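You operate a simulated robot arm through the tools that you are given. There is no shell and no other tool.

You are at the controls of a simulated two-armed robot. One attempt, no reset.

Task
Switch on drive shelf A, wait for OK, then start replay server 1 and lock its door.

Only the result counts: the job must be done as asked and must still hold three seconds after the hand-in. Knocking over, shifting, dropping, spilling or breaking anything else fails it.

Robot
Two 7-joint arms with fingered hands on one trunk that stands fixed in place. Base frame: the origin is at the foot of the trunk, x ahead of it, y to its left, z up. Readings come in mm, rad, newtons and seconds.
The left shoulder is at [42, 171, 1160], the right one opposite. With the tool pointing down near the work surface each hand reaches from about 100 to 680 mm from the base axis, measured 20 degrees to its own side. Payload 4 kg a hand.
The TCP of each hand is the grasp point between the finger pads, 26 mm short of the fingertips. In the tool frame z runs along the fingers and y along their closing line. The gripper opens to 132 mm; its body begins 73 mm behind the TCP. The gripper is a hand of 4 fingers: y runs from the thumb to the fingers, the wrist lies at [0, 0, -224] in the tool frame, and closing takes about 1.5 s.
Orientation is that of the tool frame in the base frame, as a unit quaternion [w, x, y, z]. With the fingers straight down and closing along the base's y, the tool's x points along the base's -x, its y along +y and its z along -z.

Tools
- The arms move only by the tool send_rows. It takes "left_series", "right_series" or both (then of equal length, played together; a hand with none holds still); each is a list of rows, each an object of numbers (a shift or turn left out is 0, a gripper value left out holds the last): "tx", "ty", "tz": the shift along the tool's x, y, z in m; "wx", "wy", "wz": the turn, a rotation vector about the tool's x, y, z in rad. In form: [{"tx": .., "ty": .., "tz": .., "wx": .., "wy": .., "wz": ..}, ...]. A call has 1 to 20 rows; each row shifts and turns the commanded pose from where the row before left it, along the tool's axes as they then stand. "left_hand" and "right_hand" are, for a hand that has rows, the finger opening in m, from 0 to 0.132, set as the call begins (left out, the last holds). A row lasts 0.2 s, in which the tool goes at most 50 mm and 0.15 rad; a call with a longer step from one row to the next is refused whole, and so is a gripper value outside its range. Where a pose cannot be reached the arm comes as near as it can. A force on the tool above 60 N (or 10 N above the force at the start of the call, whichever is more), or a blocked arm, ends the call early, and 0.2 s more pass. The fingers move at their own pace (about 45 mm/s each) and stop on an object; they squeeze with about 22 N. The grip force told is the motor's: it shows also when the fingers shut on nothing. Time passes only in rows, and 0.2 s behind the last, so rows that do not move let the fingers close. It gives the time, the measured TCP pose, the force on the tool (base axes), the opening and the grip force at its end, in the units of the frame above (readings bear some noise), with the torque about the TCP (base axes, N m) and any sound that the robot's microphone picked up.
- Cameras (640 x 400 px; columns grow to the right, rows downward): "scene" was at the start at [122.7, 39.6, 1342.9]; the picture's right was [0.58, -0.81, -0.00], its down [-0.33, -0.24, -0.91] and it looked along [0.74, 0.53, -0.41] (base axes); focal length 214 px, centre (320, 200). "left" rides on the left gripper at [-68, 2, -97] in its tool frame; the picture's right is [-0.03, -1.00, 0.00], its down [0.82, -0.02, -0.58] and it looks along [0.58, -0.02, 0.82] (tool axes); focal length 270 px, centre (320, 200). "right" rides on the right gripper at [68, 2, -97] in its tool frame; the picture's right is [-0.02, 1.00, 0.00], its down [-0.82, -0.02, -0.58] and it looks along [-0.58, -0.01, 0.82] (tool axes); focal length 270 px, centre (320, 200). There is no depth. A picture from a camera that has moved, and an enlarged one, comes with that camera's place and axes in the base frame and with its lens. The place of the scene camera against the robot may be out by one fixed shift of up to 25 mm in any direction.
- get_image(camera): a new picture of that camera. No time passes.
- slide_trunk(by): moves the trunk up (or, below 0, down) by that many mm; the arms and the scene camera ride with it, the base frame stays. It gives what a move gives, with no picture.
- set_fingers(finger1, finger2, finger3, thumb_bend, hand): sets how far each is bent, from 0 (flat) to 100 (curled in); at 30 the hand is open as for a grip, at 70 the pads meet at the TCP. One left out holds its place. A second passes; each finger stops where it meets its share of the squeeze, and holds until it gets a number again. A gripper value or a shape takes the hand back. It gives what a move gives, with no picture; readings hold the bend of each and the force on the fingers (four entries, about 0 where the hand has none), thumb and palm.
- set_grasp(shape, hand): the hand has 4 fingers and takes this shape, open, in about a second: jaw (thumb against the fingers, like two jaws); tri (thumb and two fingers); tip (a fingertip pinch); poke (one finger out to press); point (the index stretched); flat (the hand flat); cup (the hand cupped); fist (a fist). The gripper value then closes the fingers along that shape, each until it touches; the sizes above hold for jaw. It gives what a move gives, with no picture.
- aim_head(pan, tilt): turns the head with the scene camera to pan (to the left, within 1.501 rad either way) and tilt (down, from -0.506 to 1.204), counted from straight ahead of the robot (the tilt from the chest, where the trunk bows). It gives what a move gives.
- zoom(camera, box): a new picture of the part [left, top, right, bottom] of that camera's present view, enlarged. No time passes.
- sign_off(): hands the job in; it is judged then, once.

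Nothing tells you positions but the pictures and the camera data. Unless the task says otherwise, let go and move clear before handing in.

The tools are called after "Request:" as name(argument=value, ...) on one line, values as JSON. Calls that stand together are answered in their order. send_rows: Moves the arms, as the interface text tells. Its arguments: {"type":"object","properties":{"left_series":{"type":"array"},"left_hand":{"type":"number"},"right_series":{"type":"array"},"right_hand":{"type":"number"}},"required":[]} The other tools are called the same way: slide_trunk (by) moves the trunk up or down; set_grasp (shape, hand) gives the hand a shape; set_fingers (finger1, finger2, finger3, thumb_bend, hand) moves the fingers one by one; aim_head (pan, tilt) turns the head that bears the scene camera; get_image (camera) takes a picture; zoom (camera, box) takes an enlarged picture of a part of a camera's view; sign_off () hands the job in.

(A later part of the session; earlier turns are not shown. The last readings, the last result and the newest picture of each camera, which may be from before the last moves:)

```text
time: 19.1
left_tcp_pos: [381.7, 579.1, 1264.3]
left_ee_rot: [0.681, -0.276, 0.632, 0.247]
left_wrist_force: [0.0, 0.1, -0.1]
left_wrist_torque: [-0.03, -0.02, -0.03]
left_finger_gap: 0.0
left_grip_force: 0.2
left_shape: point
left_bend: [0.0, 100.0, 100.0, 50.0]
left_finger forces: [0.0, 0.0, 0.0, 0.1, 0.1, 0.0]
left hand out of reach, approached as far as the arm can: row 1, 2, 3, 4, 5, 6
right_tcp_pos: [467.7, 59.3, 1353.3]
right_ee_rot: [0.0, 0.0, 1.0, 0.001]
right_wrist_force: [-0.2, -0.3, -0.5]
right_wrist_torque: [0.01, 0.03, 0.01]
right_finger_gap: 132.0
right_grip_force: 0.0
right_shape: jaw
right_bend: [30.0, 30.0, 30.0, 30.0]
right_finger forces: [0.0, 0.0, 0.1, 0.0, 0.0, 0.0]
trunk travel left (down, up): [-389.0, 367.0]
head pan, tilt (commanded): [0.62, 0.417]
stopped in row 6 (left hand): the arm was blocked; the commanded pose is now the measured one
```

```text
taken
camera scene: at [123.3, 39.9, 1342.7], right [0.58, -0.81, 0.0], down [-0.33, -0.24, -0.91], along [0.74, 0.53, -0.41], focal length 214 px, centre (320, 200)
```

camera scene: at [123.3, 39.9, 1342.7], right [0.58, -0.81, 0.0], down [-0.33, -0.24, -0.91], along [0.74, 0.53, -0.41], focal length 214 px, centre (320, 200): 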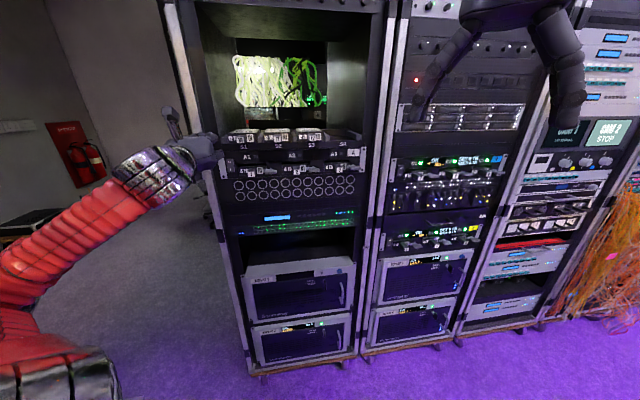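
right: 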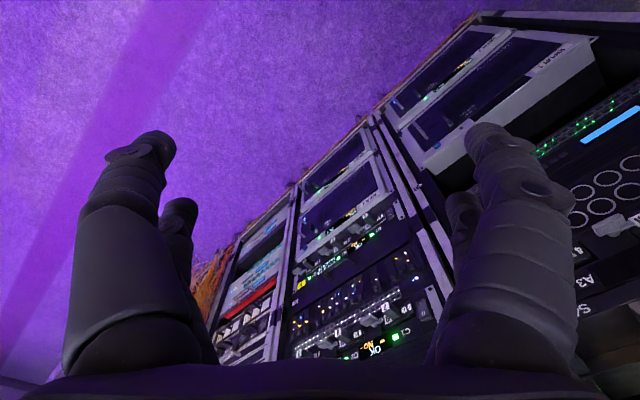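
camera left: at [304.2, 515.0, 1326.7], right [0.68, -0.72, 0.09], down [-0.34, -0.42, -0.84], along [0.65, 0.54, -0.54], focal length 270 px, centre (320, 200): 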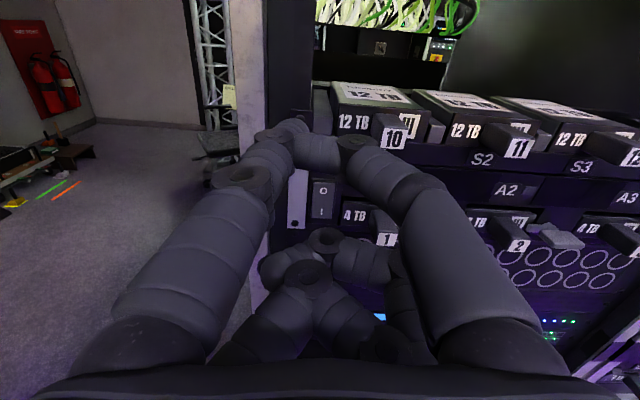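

The yaw was out of reach because the wrist sat too close to the shoulder, and the arm stopped at (382, 579, 1264) with nearly the right orientation. I'll lower the hand to shelf A height, keeping about 100 mm from the panel, and level it.

Request:
send_rows(left_series=[{"tx": 0.02, "ty": -0.003, "tz": 0.004, "wx": -0.005, "wy": 0.008, "wz": 0.01}, {"tx": 0.02, "ty": -0.003, "tz": 0.004, "wx": -0.005, "wy": 0.008, "wz": 0.01}, {"tx": 0.02, "ty": -0.003, "tz": 0.004, "wx": -0.005, "wy": 0.008, "wz": 0.01}, {"tx": 0.02, "ty": -0.003, "tz": 0.004, "wx": -0.005, "wy": 0.008, "wz": 0.011}, {"tx": 0.02, "ty": -0.003, "tz": 0.004, "wx": -0.005, "wy": 0.008, "wz": 0.011}, {"tx": 0.02, "ty": -0.003, "tz": 0.004, "wx": -0.005, "wy": 0.009, "wz": 0.011}, {"tx": 0.015, "ty": -0.003}])

Request:
get_image(camera="left")

Request:
get_image(camera="scene")

```text
time: 20.7
left_tcp_pos: [381.3, 588.3, 1229.9]
left_ee_rot: [0.648, -0.273, 0.657, 0.27]
left_wrist_force: [0.2, -0.4, 0.2]
left_wrist_torque: [0.01, 0.01, 0.0]
left_finger_gap: 0.1
left_grip_force: 0.0
left_shape: point
left_bend: [0.0, 100.0, 100.0, 47.0]
left_finger forces: [0.0, 0.1, 0.1, 0.1, 0.0, 0.0]
left hand out of reach, approached as far as the arm can: row 1, 2, 3, 4, 5, 6, 7
right_tcp_pos: [469.0, 58.7, 1353.0]
right_ee_rot: [0.0, 0.0, 1.0, 0.001]
right_wrist_force: [-0.2, -0.7, -0.3]
right_wrist_torque: [0.0, 0.0, -0.01]
right_finger_gap: 131.7
right_grip_force: 0.1
right_shape: jaw
right_bend: [30.0, 30.0, 30.0, 30.0]
right_finger forces: [0.1, 0.0, 0.1, 0.0, 0.1, 0.0]
trunk travel left (down, up): [-389.0, 367.0]
head pan, tilt (commanded): [0.62, 0.417]
```

```text
taken
camera left: at [310.9, 522.5, 1299.1], right [0.71, -0.71, 0.03], down [-0.4, -0.43, -0.81], along [0.58, 0.56, -0.59], focal length 270 px, centre (320, 200)
```

left: 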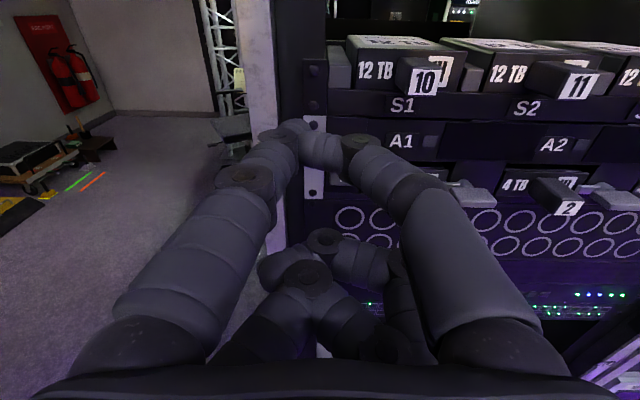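

```text
taken
camera scene: at [122.9, 39.5, 1342.9], right [0.58, -0.81, 0.0], down [-0.33, -0.24, -0.91], along [0.74, 0.53, -0.41], focal length 214 px, centre (320, 200)
```

scene: 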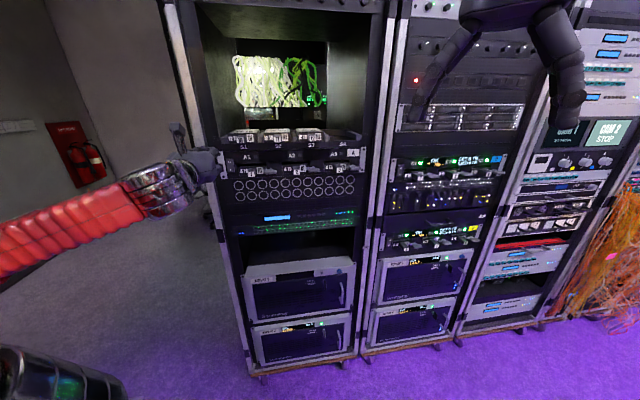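

The wrist is still too close to the shoulder for this posture. I'll raise the trunk 200 mm so the arm can reach downward with more room at the elbow, then lower the hand.

Request:
slide_trunk(by=200)

Request:
send_rows(left_series=[{"tx": 0.03}, {"tx": 0.03}, {"tx": 0.03}, {"tx": 0.03}, {"tx": 0.03}])

Request:
get_image(camera="left")

Request:
get_image(camera="scene")

```text
time: 22.9
left_tcp_pos: [356.6, 589.4, 1455.3]
left_ee_rot: [0.672, -0.282, 0.634, 0.26]
left_wrist_force: [-0.4, -1.2, 0.0]
left_wrist_torque: [0.03, 0.02, 0.03]
left_finger_gap: 0.0
left_grip_force: 0.1
left_shape: point
left_bend: [0.0, 100.0, 100.0, 45.0]
left_finger forces: [0.1, 0.1, 0.1, 0.1, 0.1, 0.0]
right_tcp_pos: [462.5, 58.8, 1558.4]
right_ee_rot: [0.005, -0.001, 1.0, 0.001]
right_wrist_force: [-0.1, 0.2, 0.4]
right_wrist_torque: [0.0, 0.0, -0.01]
right_finger_gap: 132.0
right_grip_force: 0.0
right_shape: jaw
right_bend: [30.0, 30.0, 30.0, 30.0]
right_finger forces: [0.0, 0.1, 0.0, 0.0, 0.0, 0.0]
trunk travel left (down, up): [-589.0, 167.0]
head pan, tilt (commanded): [0.62, 0.417]
```

```text
time: 24.1
left_tcp_pos: [336.4, 611.4, 1439.7]
left_ee_rot: [0.669, -0.281, 0.638, 0.258]
left_wrist_force: [-0.2, -0.8, -0.2]
left_wrist_torque: [0.01, 0.02, -0.01]
left_finger_gap: 0.0
left_grip_force: 0.1
left_shape: point
left_bend: [0.0, 100.0, 100.0, 45.0]
left_finger forces: [0.0, 0.1, 0.0, 0.0, 0.0, 0.0]
left hand out of reach, approached as far as the arm can: row 1, 2, 3, 4, 5
right_tcp_pos: [461.9, 58.7, 1559.2]
right_ee_rot: [0.005, -0.001, 1.0, 0.002]
right_wrist_force: [0.4, 0.5, 0.3]
right_wrist_torque: [0.01, -0.03, -0.03]
right_finger_gap: 131.9
right_grip_force: 0.1
right_shape: jaw
right_bend: [30.0, 30.0, 30.0, 30.0]
right_finger forces: [0.0, 0.0, 0.0, 0.1, 0.0, 0.0]
trunk travel left (down, up): [-589.0, 167.0]
head pan, tilt (commanded): [0.62, 0.417]
```

```text
taken
camera left: at [261.7, 545.1, 1503.7], right [0.7, -0.71, 0.07], down [-0.35, -0.43, -0.83], along [0.62, 0.56, -0.55], focal length 270 px, centre (320, 200)
```

left: 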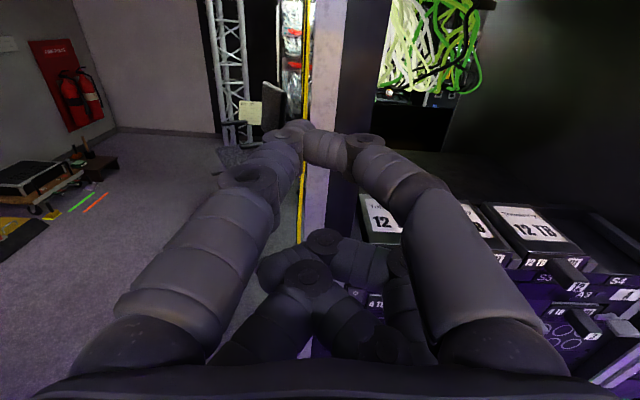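

```text
taken
camera scene: at [95.7, 39.5, 1544.1], right [0.58, -0.81, 0.0], down [-0.33, -0.24, -0.91], along [0.74, 0.53, -0.41], focal length 214 px, centre (320, 200)
```

scene: 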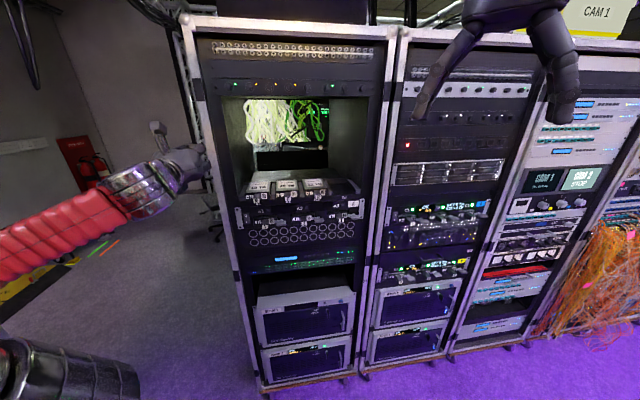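

The limit turns out to be the elbow: the wrist stays about 325 mm from the shoulder. I'll push slightly forward first, then lower along a path that keeps the wrist further out, ending about 80 mm in front of the switch.

Request:
send_rows(left_series=[{"tz": 0.02}, {"tz": 0.02}, {"tx": 0.0316, "ty": -0.0072, "tz": -0.0014, "wy": 0.003, "wz": 0.0047}, {"tx": 0.0316, "ty": -0.0072, "tz": -0.0014, "wy": 0.003, "wz": 0.0047}, {"tx": 0.0316, "ty": -0.0072, "tz": -0.0014, "wy": 0.003, "wz": 0.0047}, {"tx": 0.0316, "ty": -0.0072, "tz": -0.0014, "wy": 0.003, "wz": 0.0047}, {"tx": 0.0316, "ty": -0.0072, "tz": -0.0014, "wy": 0.003, "wz": 0.0047}])

Request:
get_image(camera="left")

Request:
get_image(camera="scene")

```text
time: 25.7
left_tcp_pos: [350.7, 616.6, 1434.6]
left_ee_rot: [0.66, -0.278, 0.647, 0.263]
left_wrist_force: [0.0, 0.1, 0.3]
left_wrist_torque: [0.04, 0.0, 0.06]
left_finger_gap: 0.1
left_grip_force: 0.1
left_shape: point
left_bend: [0.0, 100.0, 100.0, 45.0]
left_finger forces: [0.0, 0.1, 0.0, 0.0, 0.0, 0.1]
left hand out of reach, approached as far as the arm can: row 1, 2, 3, 4, 5, 6, 7
right_tcp_pos: [462.2, 57.8, 1558.7]
right_ee_rot: [0.006, 0.0, 1.0, 0.002]
right_wrist_force: [0.3, 0.3, -0.2]
right_wrist_torque: [0.01, -0.01, -0.01]
right_finger_gap: 132.1
right_grip_force: 0.1
right_shape: jaw
right_bend: [30.0, 30.0, 30.0, 30.0]
right_finger forces: [0.1, 0.0, 0.1, 0.0, 0.0, 0.0]
trunk travel left (down, up): [-589.0, 167.0]
head pan, tilt (commanded): [0.62, 0.417]
```

```text
taken
camera left: at [278.8, 550.7, 1501.8], right [0.7, -0.71, 0.05], down [-0.38, -0.43, -0.82], along [0.6, 0.56, -0.57], focal length 270 px, centre (320, 200)
```

left: 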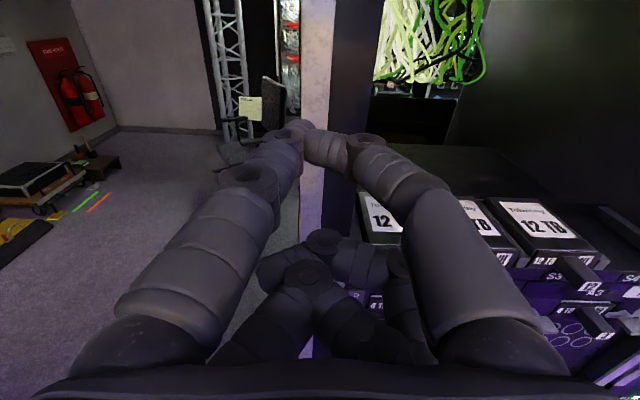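

```text
taken
camera scene: at [95.2, 39.5, 1544.2], right [0.58, -0.81, 0.0], down [-0.33, -0.24, -0.91], along [0.74, 0.53, -0.41], focal length 214 px, centre (320, 200)
```

scene: 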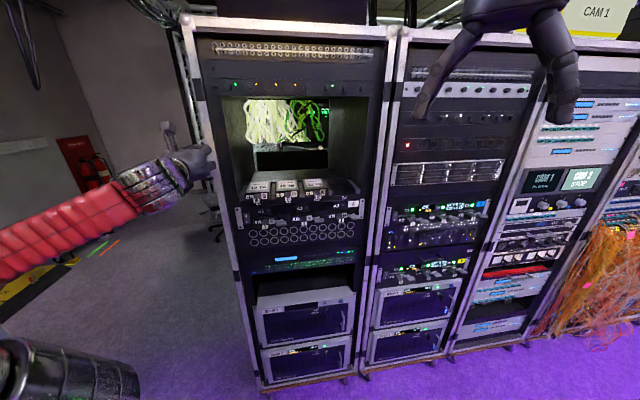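

The arm is stuck near a joint limit with the elbow swung out to the left. I'll send an empty row to see whether the commanded pose has drifted from the measured one.

Request:
send_rows(left_series=[{}])

```text
time: 26.1
left_tcp_pos: [352.1, 617.0, 1434.5]
left_ee_rot: [0.659, -0.276, 0.648, 0.263]
left_wrist_force: [0.3, -0.2, -0.3]
left_wrist_torque: [0.0, -0.02, 0.03]
left_finger_gap: 0.0
left_grip_force: 0.0
left_shape: point
left_bend: [0.0, 100.0, 100.0, 45.0]
left_finger forces: [0.1, 0.0, 0.0, 0.1, 0.0, 0.0]
right_tcp_pos: [462.6, 59.8, 1558.0]
right_ee_rot: [0.007, 0.0, 1.0, 0.001]
right_wrist_force: [-0.4, 0.5, 0.1]
right_wrist_torque: [0.04, -0.02, 0.04]
right_finger_gap: 131.9
right_grip_force: 0.1
right_shape: jaw
right_bend: [30.0, 30.0, 30.0, 30.0]
right_finger forces: [0.0, 0.1, 0.0, 0.0, 0.0, 0.0]
trunk travel left (down, up): [-589.0, 167.0]
head pan, tilt (commanded): [0.62, 0.417]
```

A null row is accepted, so each call starts from the measured pose. I'll back out by yawing the hand toward straight ahead while keeping the wrist in place.

Request:
send_rows(left_series=[{"ty": -0.029, "tz": -0.0019, "wx": 0.13}, {"ty": -0.029, "tz": -0.0019, "wx": 0.13}, {"ty": -0.029, "tz": -0.0019, "wx": 0.13}, {"ty": -0.029, "tz": -0.0019, "wx": 0.13}, {"ty": -0.029, "tz": -0.0019, "wx": 0.13}, {"ty": -0.029, "tz": -0.0019, "wx": 0.13}])

Request:
get_image(camera="scene")

```text
time: 27.5
left_tcp_pos: [415.9, 461.2, 1435.9]
left_ee_rot: [0.718, -0.001, 0.696, 0.001]
left_wrist_force: [0.1, -0.8, 0.4]
left_wrist_torque: [0.03, 0.03, -0.01]
left_finger_gap: 0.0
left_grip_force: 0.0
left_shape: point
left_bend: [0.0, 100.0, 100.0, 44.0]
left_finger forces: [0.1, 0.0, 0.0, 0.1, 0.0, 0.0]
right_tcp_pos: [463.1, 59.8, 1558.5]
right_ee_rot: [0.005, 0.0, 1.0, 0.001]
right_wrist_force: [-0.3, -0.4, 0.0]
right_wrist_torque: [0.0, 0.01, -0.02]
right_finger_gap: 132.1
right_grip_force: 0.1
right_shape: jaw
right_bend: [30.0, 30.0, 30.0, 30.0]
right_finger forces: [0.0, 0.0, 0.1, 0.1, 0.1, 0.0]
trunk travel left (down, up): [-589.0, 167.0]
head pan, tilt (commanded): [0.62, 0.417]
```

```text
taken
camera scene: at [96.2, 39.3, 1544.1], right [0.58, -0.81, 0.0], down [-0.33, -0.24, -0.91], along [0.74, 0.53, -0.41], focal length 214 px, centre (320, 200)
```

scene: 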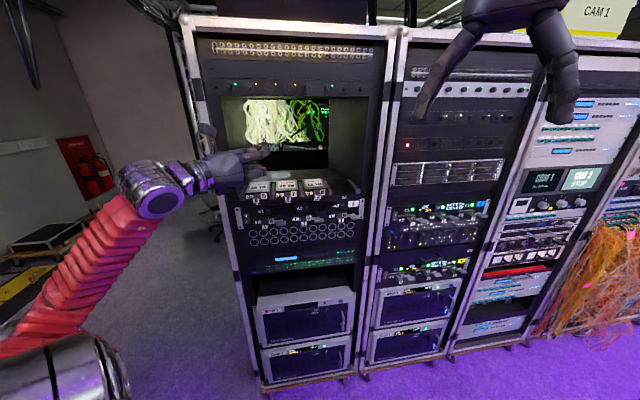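

Pointing straight ahead is reachable, so turning left is what hits a wrist-roll limit. I'll roll the hand about its own axis first and then retry the yaw in that rolled orientation.

Request:
send_rows(left_series=[{"wz": 0.14}, {"wz": 0.14}, {"wz": 0.14}, {"wz": 0.14}, {"wz": 0.14}, {"wz": 0.14}])

Request:
send_rows(left_series=[{"tx": 0.0218, "ty": 0.0195, "tz": 0.004, "wx": -0.0874, "wy": 0.0976}, {"tx": 0.0218, "ty": 0.0195, "tz": 0.004, "wx": -0.0874, "wy": 0.0976}, {"tx": 0.0218, "ty": 0.0195, "tz": 0.004, "wx": -0.0874, "wy": 0.0976}])

Request:
get_image(camera="scene")

```text
time: 28.9
left_tcp_pos: [420.0, 462.2, 1438.5]
left_ee_rot: [0.655, 0.283, 0.636, 0.295]
left_wrist_force: [-0.4, -1.0, 0.5]
left_wrist_torque: [0.01, 0.01, 0.02]
left_finger_gap: 0.1
left_grip_force: 0.0
left_shape: point
left_bend: [0.0, 100.0, 100.0, 44.0]
left_finger forces: [0.0, 0.1, 0.1, 0.0, 0.1, 0.1]
right_tcp_pos: [462.8, 58.3, 1559.2]
right_ee_rot: [0.006, 0.0, 1.0, 0.001]
right_wrist_force: [0.6, 0.1, -0.6]
right_wrist_torque: [-0.01, 0.01, 0.02]
right_finger_gap: 131.7
right_grip_force: 0.1
right_shape: jaw
right_bend: [30.0, 30.0, 30.0, 30.0]
right_finger forces: [0.0, 0.1, 0.0, 0.1, 0.1, 0.1]
trunk travel left (down, up): [-589.0, 167.0]
head pan, tilt (commanded): [0.62, 0.417]
```

```text
time: 29.7
left_tcp_pos: [417.7, 549.2, 1436.9]
left_ee_rot: [0.587, 0.145, 0.681, 0.413]
left_wrist_force: [0.6, -0.8, -0.6]
left_wrist_torque: [-0.02, 0.0, 0.04]
left_finger_gap: 0.0
left_grip_force: 0.1
left_shape: point
left_bend: [0.0, 100.0, 100.0, 45.0]
left_finger forces: [0.0, 0.0, 0.1, 0.0, 0.1, 0.1]
right_tcp_pos: [463.8, 58.5, 1556.8]
right_ee_rot: [0.006, 0.0, 1.0, 0.001]
right_wrist_force: [-0.4, -0.1, -0.6]
right_wrist_torque: [-0.01, -0.01, -0.02]
right_finger_gap: 131.8
right_grip_force: 0.1
right_shape: jaw
right_bend: [30.0, 30.0, 30.0, 30.0]
right_finger forces: [0.0, 0.0, 0.0, 0.0, 0.0, 0.1]
trunk travel left (down, up): [-589.0, 167.0]
head pan, tilt (commanded): [0.62, 0.417]
```

```text
taken
camera scene: at [96.0, 39.7, 1544.1], right [0.58, -0.81, 0.0], down [-0.33, -0.24, -0.91], along [0.74, 0.53, -0.41], focal length 214 px, centre (320, 200)
```

scene: 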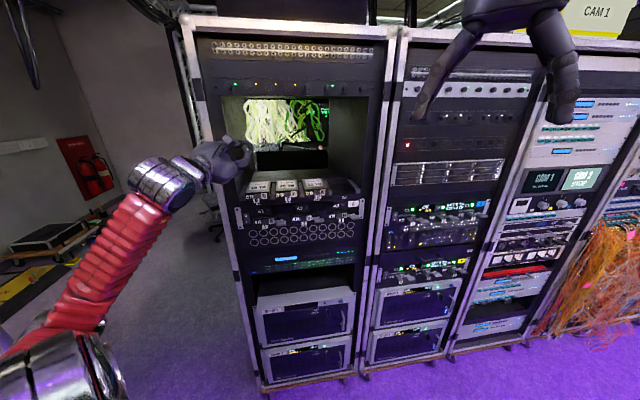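

Rolling fixed it and the elbow is lower too. I'll finish the yaw to 45° and roll on to a full 90°.

Request:
send_rows(left_series=[{"tx": 0.0218, "ty": 0.0195, "tz": -0.004, "wx": -0.0874, "wy": 0.0976}, {"tx": 0.0218, "ty": 0.0195, "tz": -0.004, "wx": -0.0874, "wy": 0.0976}, {"tx": 0.0218, "ty": 0.0195, "tz": -0.004, "wx": -0.0874, "wy": 0.0976}])

Request:
send_rows(left_series=[{"wz": 0.146}, {"wz": 0.146}, {"wz": 0.146}, {"wz": 0.146}, {"wz": 0.146}])

Request:
get_image(camera="scene")

Request:
get_image(camera="left")

```text
time: 30.7
left_tcp_pos: [342.3, 623.4, 1499.2]
left_ee_rot: [0.561, -0.033, 0.654, 0.507]
left_wrist_force: [0.2, 0.5, -0.7]
left_wrist_torque: [0.01, 0.0, -0.02]
left_finger_gap: 0.0
left_grip_force: 0.0
left_shape: point
left_bend: [0.0, 100.0, 100.0, 45.0]
left_finger forces: [0.1, 0.0, 0.0, 0.0, 0.0, 0.0]
left hand out of reach, approached as far as the arm can: row 3
right_tcp_pos: [464.9, 58.4, 1557.8]
right_ee_rot: [0.005, 0.0, 1.0, 0.001]
right_wrist_force: [0.2, 0.4, 0.0]
right_wrist_torque: [-0.02, -0.01, -0.01]
right_finger_gap: 131.8
right_grip_force: 0.0
right_shape: jaw
right_bend: [30.0, 30.0, 30.0, 30.0]
right_finger forces: [0.1, 0.1, 0.0, 0.0, 0.0, 0.0]
trunk travel left (down, up): [-589.0, 167.0]
head pan, tilt (commanded): [0.62, 0.417]
stopped in row 3 (left hand): the arm was blocked; the commanded pose is now the measured one
```

```text
time: 31.9
left_tcp_pos: [339.3, 621.9, 1499.2]
left_ee_rot: [0.342, 0.202, 0.623, 0.674]
left_wrist_force: [-0.4, 0.4, 0.0]
left_wrist_torque: [-0.02, 0.01, 0.0]
left_finger_gap: 0.1
left_grip_force: 0.1
left_shape: point
left_bend: [0.0, 100.0, 100.0, 45.0]
left_finger forces: [0.0, 0.1, 0.0, 0.1, 0.0, 0.1]
right_tcp_pos: [462.4, 59.4, 1558.7]
right_ee_rot: [0.006, 0.0, 1.0, 0.001]
right_wrist_force: [0.2, -1.0, -0.6]
right_wrist_torque: [0.02, 0.01, 0.03]
right_finger_gap: 132.1
right_grip_force: 0.0
right_shape: jaw
right_bend: [30.0, 30.0, 30.0, 30.0]
right_finger forces: [0.0, 0.0, 0.0, 0.0, 0.0, 0.1]
trunk travel left (down, up): [-589.0, 167.0]
head pan, tilt (commanded): [0.62, 0.417]
```

```text
taken
camera scene: at [95.7, 39.4, 1544.1], right [0.58, -0.81, 0.0], down [-0.33, -0.24, -0.91], along [0.74, 0.53, -0.41], focal length 214 px, centre (320, 200)
```

scene: 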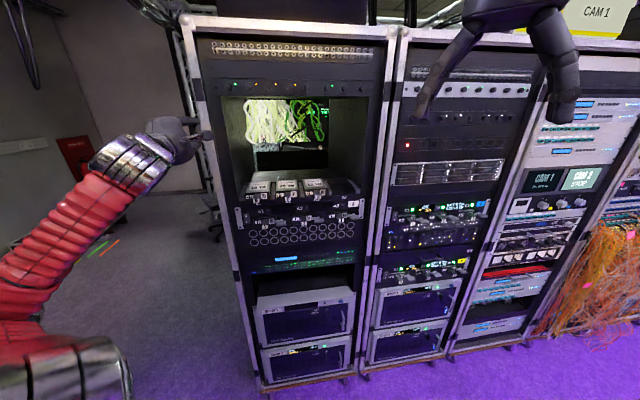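

```text
taken
camera left: at [317.0, 505.9, 1497.5], right [0.23, -0.03, -0.97], down [-0.96, 0.18, -0.23], along [0.18, 0.98, 0.01], focal length 270 px, centre (320, 200)
```

left: 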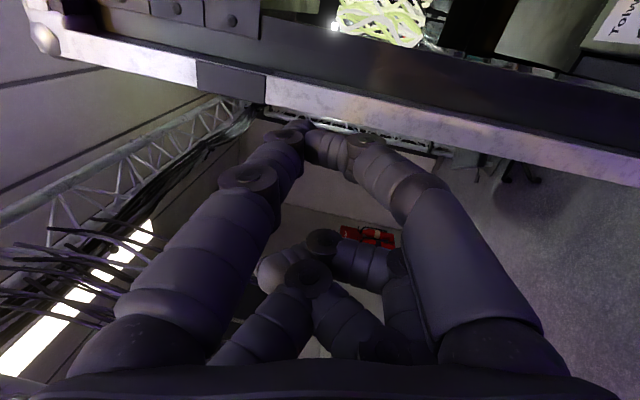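

The yaw is tight at this height too. I'll swing back toward straight ahead while lowering the hand, then do the yaw lower down where the arm has more room.

Request:
send_rows(left_series=[{"tx": -0.0239, "ty": -0.0338, "tz": -0.0062, "wx": 0.02, "wy": -0.127, "wz": -0.0185}, {"tx": -0.0239, "ty": -0.0338, "tz": -0.0062, "wx": 0.02, "wy": -0.127, "wz": -0.0185}, {"tx": -0.0239, "ty": -0.0338, "tz": -0.0062, "wx": 0.02, "wy": -0.127, "wz": -0.0185}, {"tx": -0.0239, "ty": -0.0338, "tz": -0.0062, "wx": 0.02, "wy": -0.127, "wz": -0.0185}, {"tx": -0.0239, "ty": -0.0338, "tz": -0.0062, "wx": 0.02, "wy": -0.127, "wz": -0.0185}])

Request:
get_image(camera="scene")

```text
time: 33.1
left_tcp_pos: [402.9, 494.1, 1350.0]
left_ee_rot: [0.541, 0.39, 0.525, 0.529]
left_wrist_force: [-0.3, 0.1, -0.4]
left_wrist_torque: [-0.01, -0.02, -0.02]
left_finger_gap: 0.1
left_grip_force: 0.2
left_shape: point
left_bend: [0.0, 100.0, 100.0, 45.0]
left_finger forces: [0.0, 0.0, 0.0, 0.0, 0.0, 0.0]
right_tcp_pos: [461.9, 57.3, 1559.3]
right_ee_rot: [0.006, -0.001, 1.0, 0.001]
right_wrist_force: [-0.6, 0.4, -0.3]
right_wrist_torque: [-0.01, 0.01, -0.02]
right_finger_gap: 131.9
right_grip_force: 0.1
right_shape: jaw
right_bend: [30.0, 30.0, 30.0, 30.0]
right_finger forces: [0.0, 0.0, 0.0, 0.0, 0.0, 0.0]
trunk travel left (down, up): [-589.0, 167.0]
head pan, tilt (commanded): [0.62, 0.417]
```

```text
taken
camera scene: at [95.3, 39.4, 1544.2], right [0.58, -0.81, 0.0], down [-0.33, -0.24, -0.91], along [0.74, 0.53, -0.41], focal length 214 px, centre (320, 200)
```

scene: 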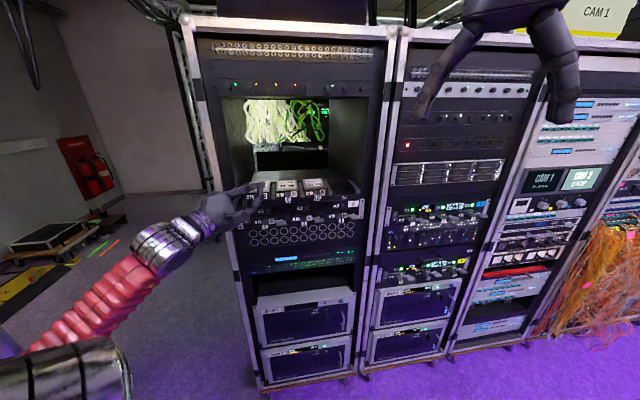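

The hand is now at a comfortable spot, tilted up slightly. I'll level it and bring it down to about z 1150.

Request:
send_rows(left_series=[{"tx": -0.0117, "ty": -0.0369, "tz": 0.0064, "wx": 0.024, "wz": 0.026}, {"tx": -0.0117, "ty": -0.0369, "tz": 0.0064, "wx": 0.024, "wz": 0.026}, {"tx": -0.0117, "ty": -0.0369, "tz": 0.0064, "wx": 0.024, "wz": 0.026}, {"tx": -0.0117, "ty": -0.0369, "tz": 0.0064, "wx": 0.024, "wz": 0.026}, {"tx": -0.0117, "ty": -0.0369, "tz": 0.0064, "wx": 0.024, "wz": 0.026}, {"tx": -0.0117, "ty": -0.0369, "tz": 0.0064, "wx": 0.024, "wz": 0.026}])

Request:
get_image(camera="scene")

```text
time: 34.5
left_tcp_pos: [469.7, 414.6, 1139.7]
left_ee_rot: [0.47, 0.47, 0.529, 0.528]
left_wrist_force: [0.1, -0.3, 0.0]
left_wrist_torque: [-0.02, 0.04, -0.01]
left_finger_gap: 0.2
left_grip_force: 0.2
left_shape: point
left_bend: [0.0, 100.0, 100.0, 45.0]
left_finger forces: [0.0, 0.0, 0.0, 0.0, 0.0, 0.1]
left hand out of reach, approached as far as the arm can: row 6
right_tcp_pos: [462.6, 58.3, 1558.4]
right_ee_rot: [0.007, 0.0, 1.0, 0.001]
right_wrist_force: [-0.5, 0.5, -0.1]
right_wrist_torque: [0.0, 0.05, 0.03]
right_finger_gap: 131.8
right_grip_force: 0.1
right_shape: jaw
right_bend: [30.0, 30.0, 30.0, 30.0]
right_finger forces: [0.0, 0.0, 0.0, 0.0, 0.0, 0.1]
trunk travel left (down, up): [-589.0, 167.0]
head pan, tilt (commanded): [0.62, 0.417]
```

```text
taken
camera scene: at [96.0, 39.6, 1544.1], right [0.58, -0.81, 0.0], down [-0.33, -0.24, -0.91], along [0.74, 0.53, -0.41], focal length 214 px, centre (320, 200)
```

scene: 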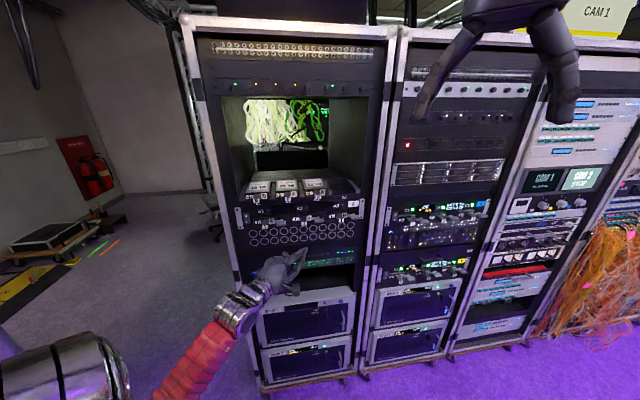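

The elbow is now below the hand, which is good. With the tool's y axis pointing up, I'll yaw left to face the rack squarely.

Request:
send_rows(left_series=[{"tx": 0.029, "tz": 0.001, "wy": 0.1337}, {"tx": 0.029, "tz": 0.001, "wy": 0.1337}, {"tx": 0.029, "tz": 0.001, "wy": 0.1337}, {"tx": 0.029, "tz": 0.001, "wy": 0.1337}, {"tx": 0.029, "tz": 0.001, "wy": 0.1337}])

Request:
get_image(camera="scene")

Request:
get_image(camera="left")

```text
time: 35.7
left_tcp_pos: [338.7, 665.7, 1174.3]
left_ee_rot: [0.299, 0.291, 0.648, 0.638]
left_wrist_force: [-0.3, -0.7, 0.7]
left_wrist_torque: [-0.01, 0.01, 0.01]
left_finger_gap: 0.0
left_grip_force: 0.2
left_shape: point
left_bend: [0.0, 100.0, 100.0, 45.0]
left_finger forces: [0.1, 0.0, 0.0, 0.0, 0.0, 0.1]
left hand out of reach, approached as far as the arm can: row 1, 2, 3, 4, 5
right_tcp_pos: [461.3, 58.7, 1560.6]
right_ee_rot: [0.006, 0.0, 1.0, 0.001]
right_wrist_force: [0.5, 0.4, -0.2]
right_wrist_torque: [-0.01, -0.01, 0.01]
right_finger_gap: 132.0
right_grip_force: 0.0
right_shape: jaw
right_bend: [30.0, 30.0, 30.0, 30.0]
right_finger forces: [0.1, 0.0, 0.0, 0.1, 0.0, 0.1]
trunk travel left (down, up): [-589.0, 167.0]
head pan, tilt (commanded): [0.62, 0.417]
```

```text
taken
camera scene: at [94.9, 39.7, 1544.2], right [0.58, -0.81, 0.0], down [-0.33, -0.24, -0.91], along [0.74, 0.53, -0.41], focal length 214 px, centre (320, 200)
```

scene: 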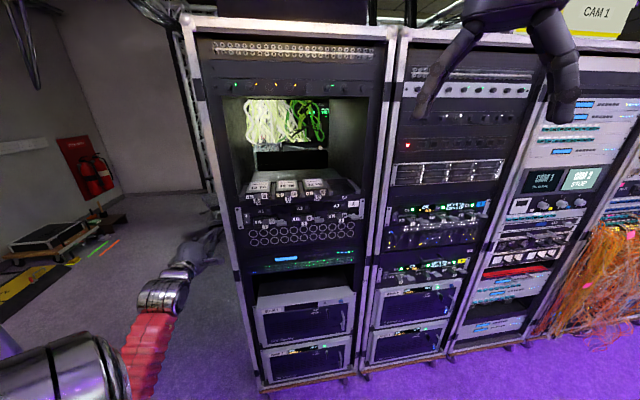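

```text
taken
camera left: at [308.6, 551.8, 1177.2], right [0.02, -0.04, -1.0], down [-0.97, 0.24, -0.03], along [0.24, 0.97, -0.03], focal length 270 px, centre (320, 200)
```

left: 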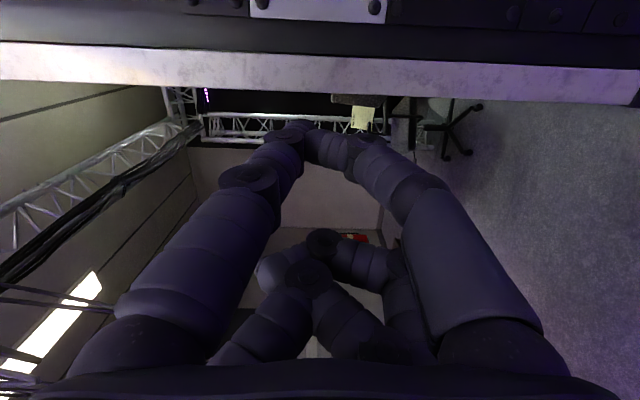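

The yaw was reached, but the arm drifted left to get there, to (339, 666, 1174). I'll try sliding sideways to the right toward the switch with this orientation held.

Request:
send_rows(left_series=[{"tx": -0.0245, "ty": -0.0092}, {"tx": -0.0245, "ty": -0.0092}, {"tx": -0.0245, "ty": -0.0092}])

Request:
get_image(camera="scene")

```text
time: 36.5
left_tcp_pos: [334.7, 666.7, 1171.6]
left_ee_rot: [0.297, 0.291, 0.648, 0.639]
left_wrist_force: [0.3, 0.2, 0.5]
left_wrist_torque: [-0.01, -0.05, -0.01]
left_finger_gap: 0.0
left_grip_force: 0.1
left_shape: point
left_bend: [0.0, 100.0, 100.0, 45.0]
left_finger forces: [0.0, 0.0, 0.0, 0.1, 0.0, 0.0]
left hand out of reach, approached as far as the arm can: row 1, 2, 3
right_tcp_pos: [461.6, 59.4, 1559.0]
right_ee_rot: [0.006, 0.0, 1.0, 0.002]
right_wrist_force: [0.3, -0.3, -0.1]
right_wrist_torque: [0.03, -0.02, 0.01]
right_finger_gap: 131.9
right_grip_force: 0.0
right_shape: jaw
right_bend: [30.0, 30.0, 30.0, 30.0]
right_finger forces: [0.0, 0.0, 0.1, 0.0, 0.0, 0.0]
trunk travel left (down, up): [-589.0, 167.0]
head pan, tilt (commanded): [0.62, 0.417]
```

```text
taken
camera scene: at [95.4, 39.5, 1544.1], right [0.58, -0.81, 0.0], down [-0.33, -0.24, -0.91], along [0.74, 0.53, -0.41], focal length 214 px, centre (320, 200)
```

scene: 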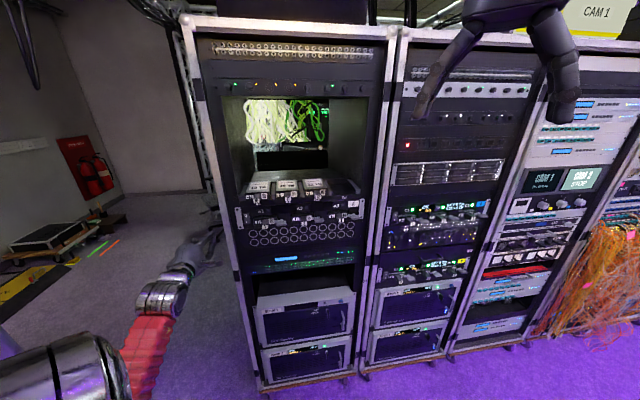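

The arm won't move right from here. I'll aim the head at the left arm to see its actual posture.

Request:
aim_head(pan=1.1, tilt=0.9)

Request:
get_image(camera="scene")

```text
time: 37.4
left_tcp_pos: [334.0, 666.2, 1170.2]
left_ee_rot: [0.296, 0.291, 0.648, 0.639]
left_wrist_force: [-0.1, -0.1, -0.2]
left_wrist_torque: [0.01, 0.0, 0.03]
left_finger_gap: 0.1
left_grip_force: 0.1
left_shape: point
left_bend: [0.0, 100.0, 100.0, 45.0]
left_finger forces: [0.0, 0.1, 0.1, 0.0, 0.0, 0.0]
right_tcp_pos: [462.4, 59.4, 1557.4]
right_ee_rot: [0.006, 0.0, 1.0, 0.0]
right_wrist_force: [-0.2, 1.4, -0.2]
right_wrist_torque: [0.0, -0.01, 0.04]
right_finger_gap: 132.1
right_grip_force: 0.0
right_shape: jaw
right_bend: [30.0, 30.0, 30.0, 30.0]
right_finger forces: [0.0, 0.0, 0.0, 0.0, 0.0, 0.0]
trunk travel left (down, up): [-589.0, 167.0]
head pan, tilt (commanded): [1.1, 0.901]
```

```text
taken
camera scene: at [54.9, 53.1, 1502.8], right [0.89, -0.45, 0.0], down [-0.36, -0.7, -0.62], along [0.28, 0.55, -0.78], focal length 214 px, centre (320, 200)
```

scene: 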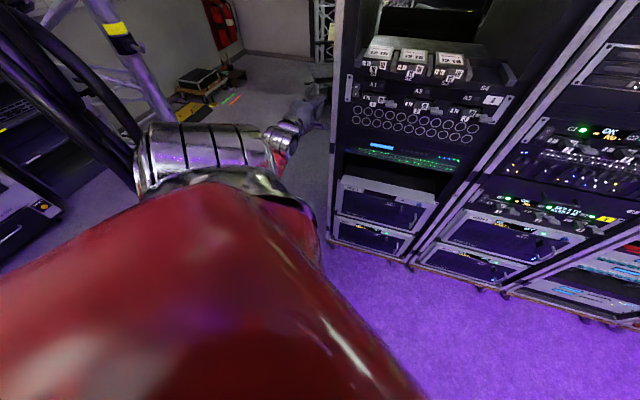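

The hand can't reach 45° yaw here because the elbow is tucked out to the left. I don't need to be square to press a rocker, so I'll come in at about 15-20° yaw with the wrist further left.

Request:
send_rows(left_series=[{"tx": -0.0246, "tz": -0.0014, "wy": -0.11}, {"tx": -0.0246, "tz": -0.0014, "wy": -0.11}, {"tx": -0.0246, "tz": -0.0014, "wy": -0.11}, {"tx": -0.0246, "tz": -0.0014, "wy": -0.11}])

Request:
aim_head(pan=0.75, tilt=0.6)

Request:
get_image(camera="scene")

Request:
get_image(camera="left")

```text
time: 38.4
left_tcp_pos: [379.7, 581.4, 1170.2]
left_ee_rot: [0.423, 0.421, 0.57, 0.565]
left_wrist_force: [0.2, 1.2, 0.5]
left_wrist_torque: [-0.01, 0.01, 0.01]
left_finger_gap: 0.2
left_grip_force: 0.0
left_shape: point
left_bend: [0.0, 100.0, 100.0, 45.0]
left_finger forces: [0.1, 0.1, 0.1, 0.0, 0.0, 0.1]
right_tcp_pos: [461.1, 58.8, 1559.6]
right_ee_rot: [0.006, 0.0, 1.0, 0.001]
right_wrist_force: [0.2, -0.2, -0.3]
right_wrist_torque: [0.02, 0.01, 0.02]
right_finger_gap: 131.9
right_grip_force: 0.0
right_shape: jaw
right_bend: [30.0, 30.0, 30.0, 30.0]
right_finger forces: [0.0, 0.0, 0.0, 0.1, 0.1, 0.0]
trunk travel left (down, up): [-589.0, 167.0]
head pan, tilt (commanded): [1.1, 0.901]
```

```text
time: 39.2
left_tcp_pos: [381.4, 580.7, 1170.4]
left_ee_rot: [0.424, 0.42, 0.57, 0.565]
left_wrist_force: [0.3, -0.2, -0.7]
left_wrist_torque: [0.01, 0.0, -0.03]
left_finger_gap: 0.3
left_grip_force: 0.1
left_shape: point
left_bend: [0.0, 100.0, 100.0, 45.0]
left_finger forces: [0.1, 0.1, 0.0, 0.0, 0.1, 0.0]
right_tcp_pos: [462.4, 59.4, 1559.0]
right_ee_rot: [0.006, 0.0, 1.0, 0.001]
right_wrist_force: [-0.6, 0.5, 0.7]
right_wrist_torque: [-0.06, -0.04, 0.0]
right_finger_gap: 131.9
right_grip_force: 0.0
right_shape: jaw
right_bend: [30.0, 30.0, 30.0, 30.0]
right_finger forces: [0.0, 0.0, 0.0, 0.0, 0.1, 0.0]
trunk travel left (down, up): [-589.0, 167.0]
head pan, tilt (commanded): [0.75, 0.6]
```

```text
taken
camera scene: at [84.9, 46.2, 1527.5], right [0.68, -0.73, 0.0], down [-0.41, -0.39, -0.82], along [0.6, 0.56, -0.57], focal length 214 px, centre (320, 200)
```

scene: 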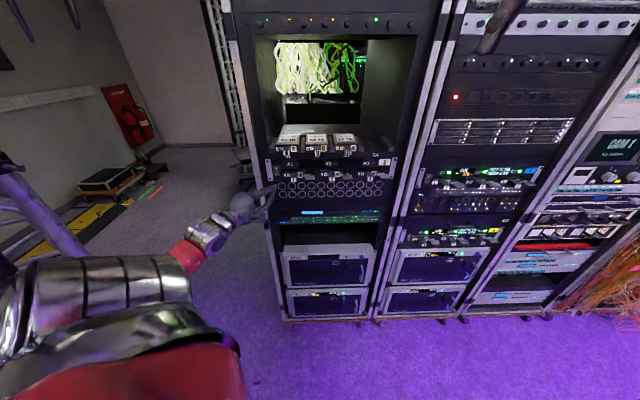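

```text
taken
camera left: at [307.1, 487.9, 1171.9], right [0.01, -0.03, -1.0], down [-0.79, 0.61, -0.02], along [0.61, 0.79, -0.02], focal length 270 px, centre (320, 200)
```

left: 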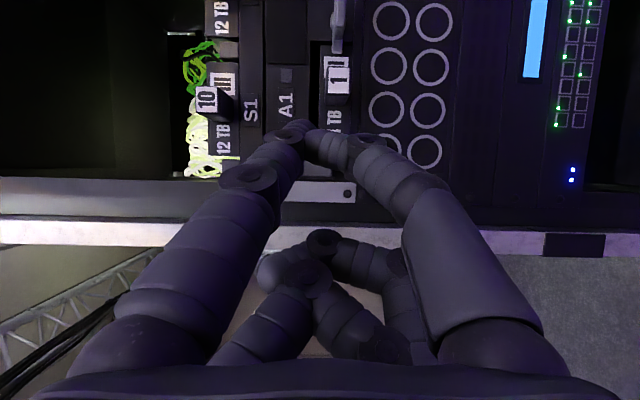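

This pose at about 17° yaw is comfortable, and the camera sees the left end of shelf A with the fingertips in front of it. I'll zoom in to place the switch and the fingertips.

Request:
zoom(camera="left", box=[220, 60, 440, 220])

Request:
zoom(camera="scene", box=[180, 130, 400, 260])

```text
2.50 times, centred on (330, 140) of left
camera zoom: at [307.1, 487.9, 1171.9], right [0.01, -0.03, -1.0], down [-0.79, 0.61, -0.02], along [0.61, 0.79, -0.02], focal length 676 px, centre (295, 350)
```

zoom: 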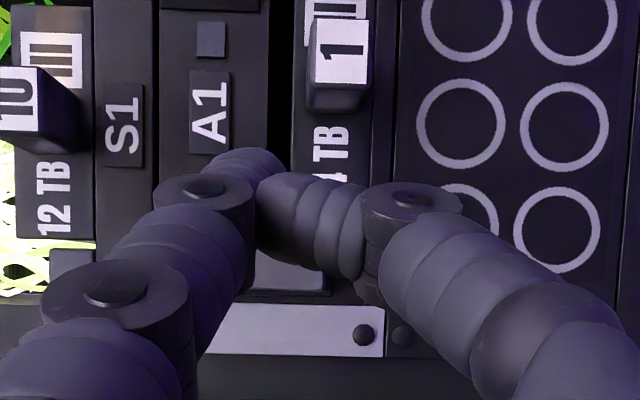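

```text
2.91 times, centred on (290, 195) of scene
camera zoom: at [84.9, 46.2, 1527.5], right [0.68, -0.73, 0.0], down [-0.41, -0.39, -0.82], along [0.6, 0.56, -0.57], focal length 624 px, centre (407, 214)
```

zoom: 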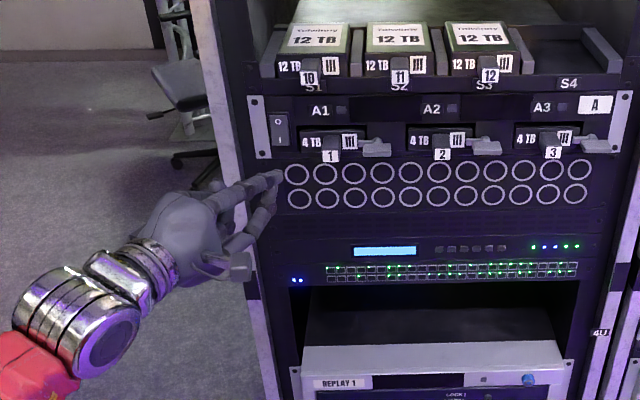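

The index tip leads, at roughly (-18, 6, 46) in the tool frame. The left camera puts the rocker's lower half near (495, 676, 1161). I'll move the tip to about 40 mm in front of it and look again.

Request:
send_rows(left_series=[{"tx": 0.0144, "ty": -0.004, "tz": 0.0137}, {"tx": 0.0144, "ty": -0.004, "tz": 0.0137}, {"tx": 0.0144, "ty": -0.004, "tz": 0.0137}, {"tx": 0.0144, "ty": -0.004, "tz": 0.0137}])

Request:
get_image(camera="left")

Request:
zoom(camera="scene", box=[180, 130, 400, 260])

```text
time: 40.2
left_tcp_pos: [417.4, 652.9, 1154.1]
left_ee_rot: [0.424, 0.42, 0.569, 0.566]
left_wrist_force: [-0.8, -0.6, 0.4]
left_wrist_torque: [-0.01, 0.0, 0.01]
left_finger_gap: 0.0
left_grip_force: 0.0
left_shape: point
left_bend: [0.0, 100.0, 100.0, 45.0]
left_finger forces: [0.0, 0.0, 0.0, 0.0, 0.0, 0.0]
right_tcp_pos: [463.1, 58.3, 1559.9]
right_ee_rot: [0.006, -0.001, 1.0, 0.001]
right_wrist_force: [0.3, -0.4, -0.7]
right_wrist_torque: [-0.01, 0.0, 0.01]
right_finger_gap: 132.0
right_grip_force: 0.1
right_shape: jaw
right_bend: [30.0, 30.0, 30.0, 30.0]
right_finger forces: [0.1, 0.1, 0.0, 0.0, 0.1, 0.0]
trunk travel left (down, up): [-589.0, 167.0]
head pan, tilt (commanded): [0.75, 0.6]
```

```text
taken
camera left: at [344.4, 559.5, 1155.2], right [0.01, -0.03, -1.0], down [-0.79, 0.61, -0.02], along [0.61, 0.79, -0.02], focal length 270 px, centre (320, 200)
```

left: 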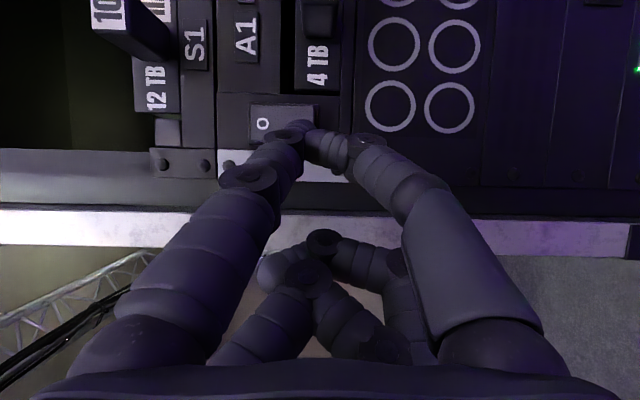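

```text
2.91 times, centred on (290, 195) of scene
camera zoom: at [85.6, 46.5, 1527.5], right [0.68, -0.73, 0.0], down [-0.41, -0.39, -0.82], along [0.6, 0.56, -0.57], focal length 624 px, centre (407, 214)
```

zoom: 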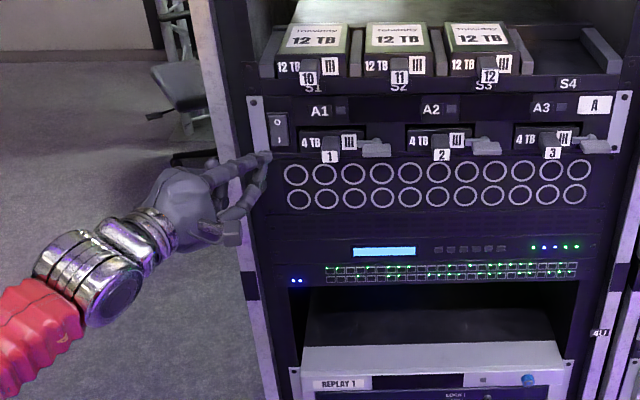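

The geometry agrees well: the panel plane is at n≈826 and the rocker's "I" mark is near (490, 666, 1165). The fingertip lines up with the I side, about 30 mm away. I'll advance along the camera's line of sight through the tip, most of the way first.

Request:
send_rows(left_series=[{"tx": 0.0017, "tz": 0.005}, {"tx": 0.0017, "tz": 0.005}, {"tx": 0.0017, "tz": 0.005}, {"tx": 0.0017, "tz": 0.005}])

Request:
zoom(camera="left", box=[200, 40, 420, 200])

Request:
zoom(camera="scene", box=[250, 140, 350, 210])

```text
time: 41.2
left_tcp_pos: [436.0, 664.3, 1152.9]
left_ee_rot: [0.424, 0.42, 0.57, 0.565]
left_wrist_force: [0.8, -0.5, -0.1]
left_wrist_torque: [-0.01, 0.0, -0.01]
left_finger_gap: 0.1
left_grip_force: 0.0
left_shape: point
left_bend: [0.0, 100.0, 100.0, 45.0]
left_finger forces: [0.0, 0.0, 0.0, 0.0, 0.1, 0.0]
right_tcp_pos: [463.0, 58.1, 1560.5]
right_ee_rot: [0.006, 0.0, 1.0, 0.002]
right_wrist_force: [0.4, 0.3, -0.8]
right_wrist_torque: [0.01, -0.02, -0.03]
right_finger_gap: 132.1
right_grip_force: 0.1
right_shape: jaw
right_bend: [30.0, 30.0, 30.0, 30.0]
right_finger forces: [0.0, 0.0, 0.0, 0.0, 0.0, 0.1]
trunk travel left (down, up): [-589.0, 167.0]
head pan, tilt (commanded): [0.75, 0.6]
```

```text
2.50 times, centred on (310, 120) of left
camera zoom: at [361.8, 571.4, 1155.5], right [0.01, -0.03, -1.0], down [-0.79, 0.61, -0.03], along [0.61, 0.79, -0.02], focal length 676 px, centre (345, 400)
```

zoom: 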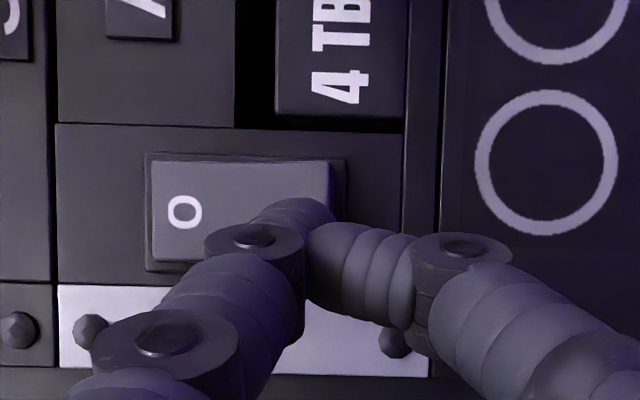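

```text
5.71 times, centred on (300, 175) of scene
camera zoom: at [85.4, 46.1, 1527.5], right [0.68, -0.73, 0.0], down [-0.41, -0.39, -0.82], along [0.6, 0.56, -0.57], focal length 1226 px, centre (434, 343)
```

zoom: 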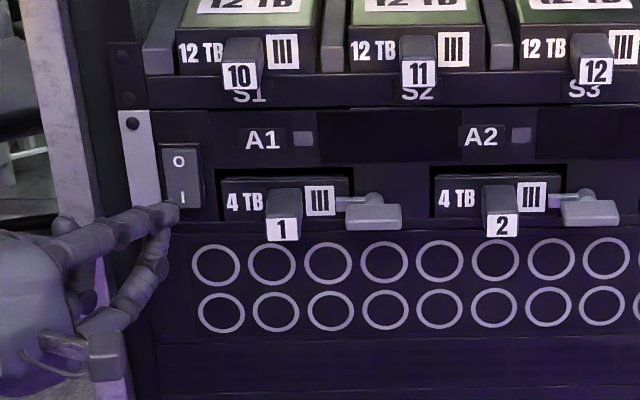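

The tip is on the lower (I) side of the rocker, almost touching. I'll press gently in small steps along the panel normal.

Request:
send_rows(left_series=[{"tx": 0.0016, "tz": 0.0036}, {"tx": 0.0016, "tz": 0.0036}, {"tx": 0.0016, "tz": 0.0036}])

Request:
zoom(camera="left", box=[200, 40, 420, 200])

Request:
zoom(camera="scene", box=[250, 140, 350, 210])

```text
time: 42.0
left_tcp_pos: [445.1, 672.1, 1154.4]
left_ee_rot: [0.423, 0.42, 0.57, 0.566]
left_wrist_force: [-1.8, -1.3, -1.0]
left_wrist_torque: [0.04, -0.03, -0.08]
left_finger_gap: 0.1
left_grip_force: 0.0
left_shape: point
left_bend: [0.0, 100.0, 100.0, 45.0]
left_finger forces: [0.0, 0.0, 0.0, 0.1, 0.0, 0.0]
right_tcp_pos: [461.2, 58.6, 1559.6]
right_ee_rot: [0.006, 0.001, 1.0, 0.001]
right_wrist_force: [0.9, 0.4, -1.0]
right_wrist_torque: [0.01, -0.01, 0.03]
right_finger_gap: 131.7
right_grip_force: 0.0
right_shape: jaw
right_bend: [30.0, 30.0, 30.0, 30.0]
right_finger forces: [0.0, 0.0, 0.0, 0.1, 0.1, 0.1]
trunk travel left (down, up): [-589.0, 167.0]
head pan, tilt (commanded): [0.75, 0.6]
```

```text
2.50 times, centred on (310, 120) of left
camera zoom: at [369.9, 578.3, 1155.4], right [0.01, -0.03, -1.0], down [-0.79, 0.61, -0.03], along [0.61, 0.79, -0.02], focal length 676 px, centre (345, 400)
```

zoom: 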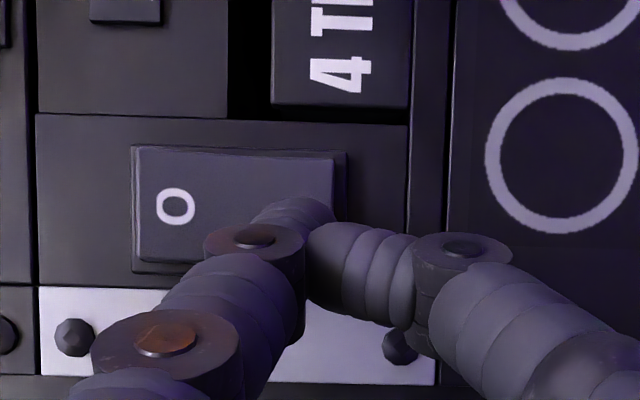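

```text
5.71 times, centred on (300, 175) of scene
camera zoom: at [84.6, 45.9, 1527.6], right [0.68, -0.73, 0.0], down [-0.41, -0.39, -0.83], along [0.6, 0.56, -0.56], focal length 1226 px, centre (434, 343)
```

zoom: 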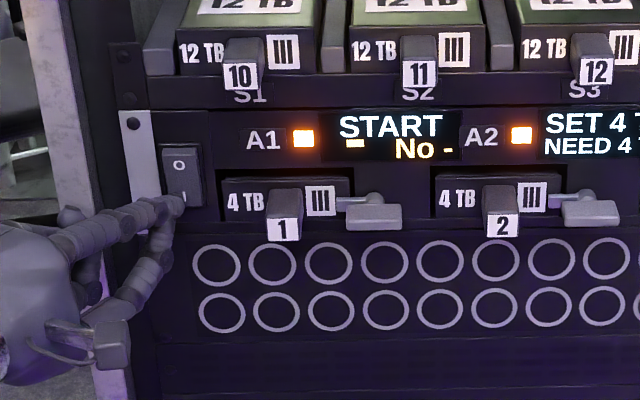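

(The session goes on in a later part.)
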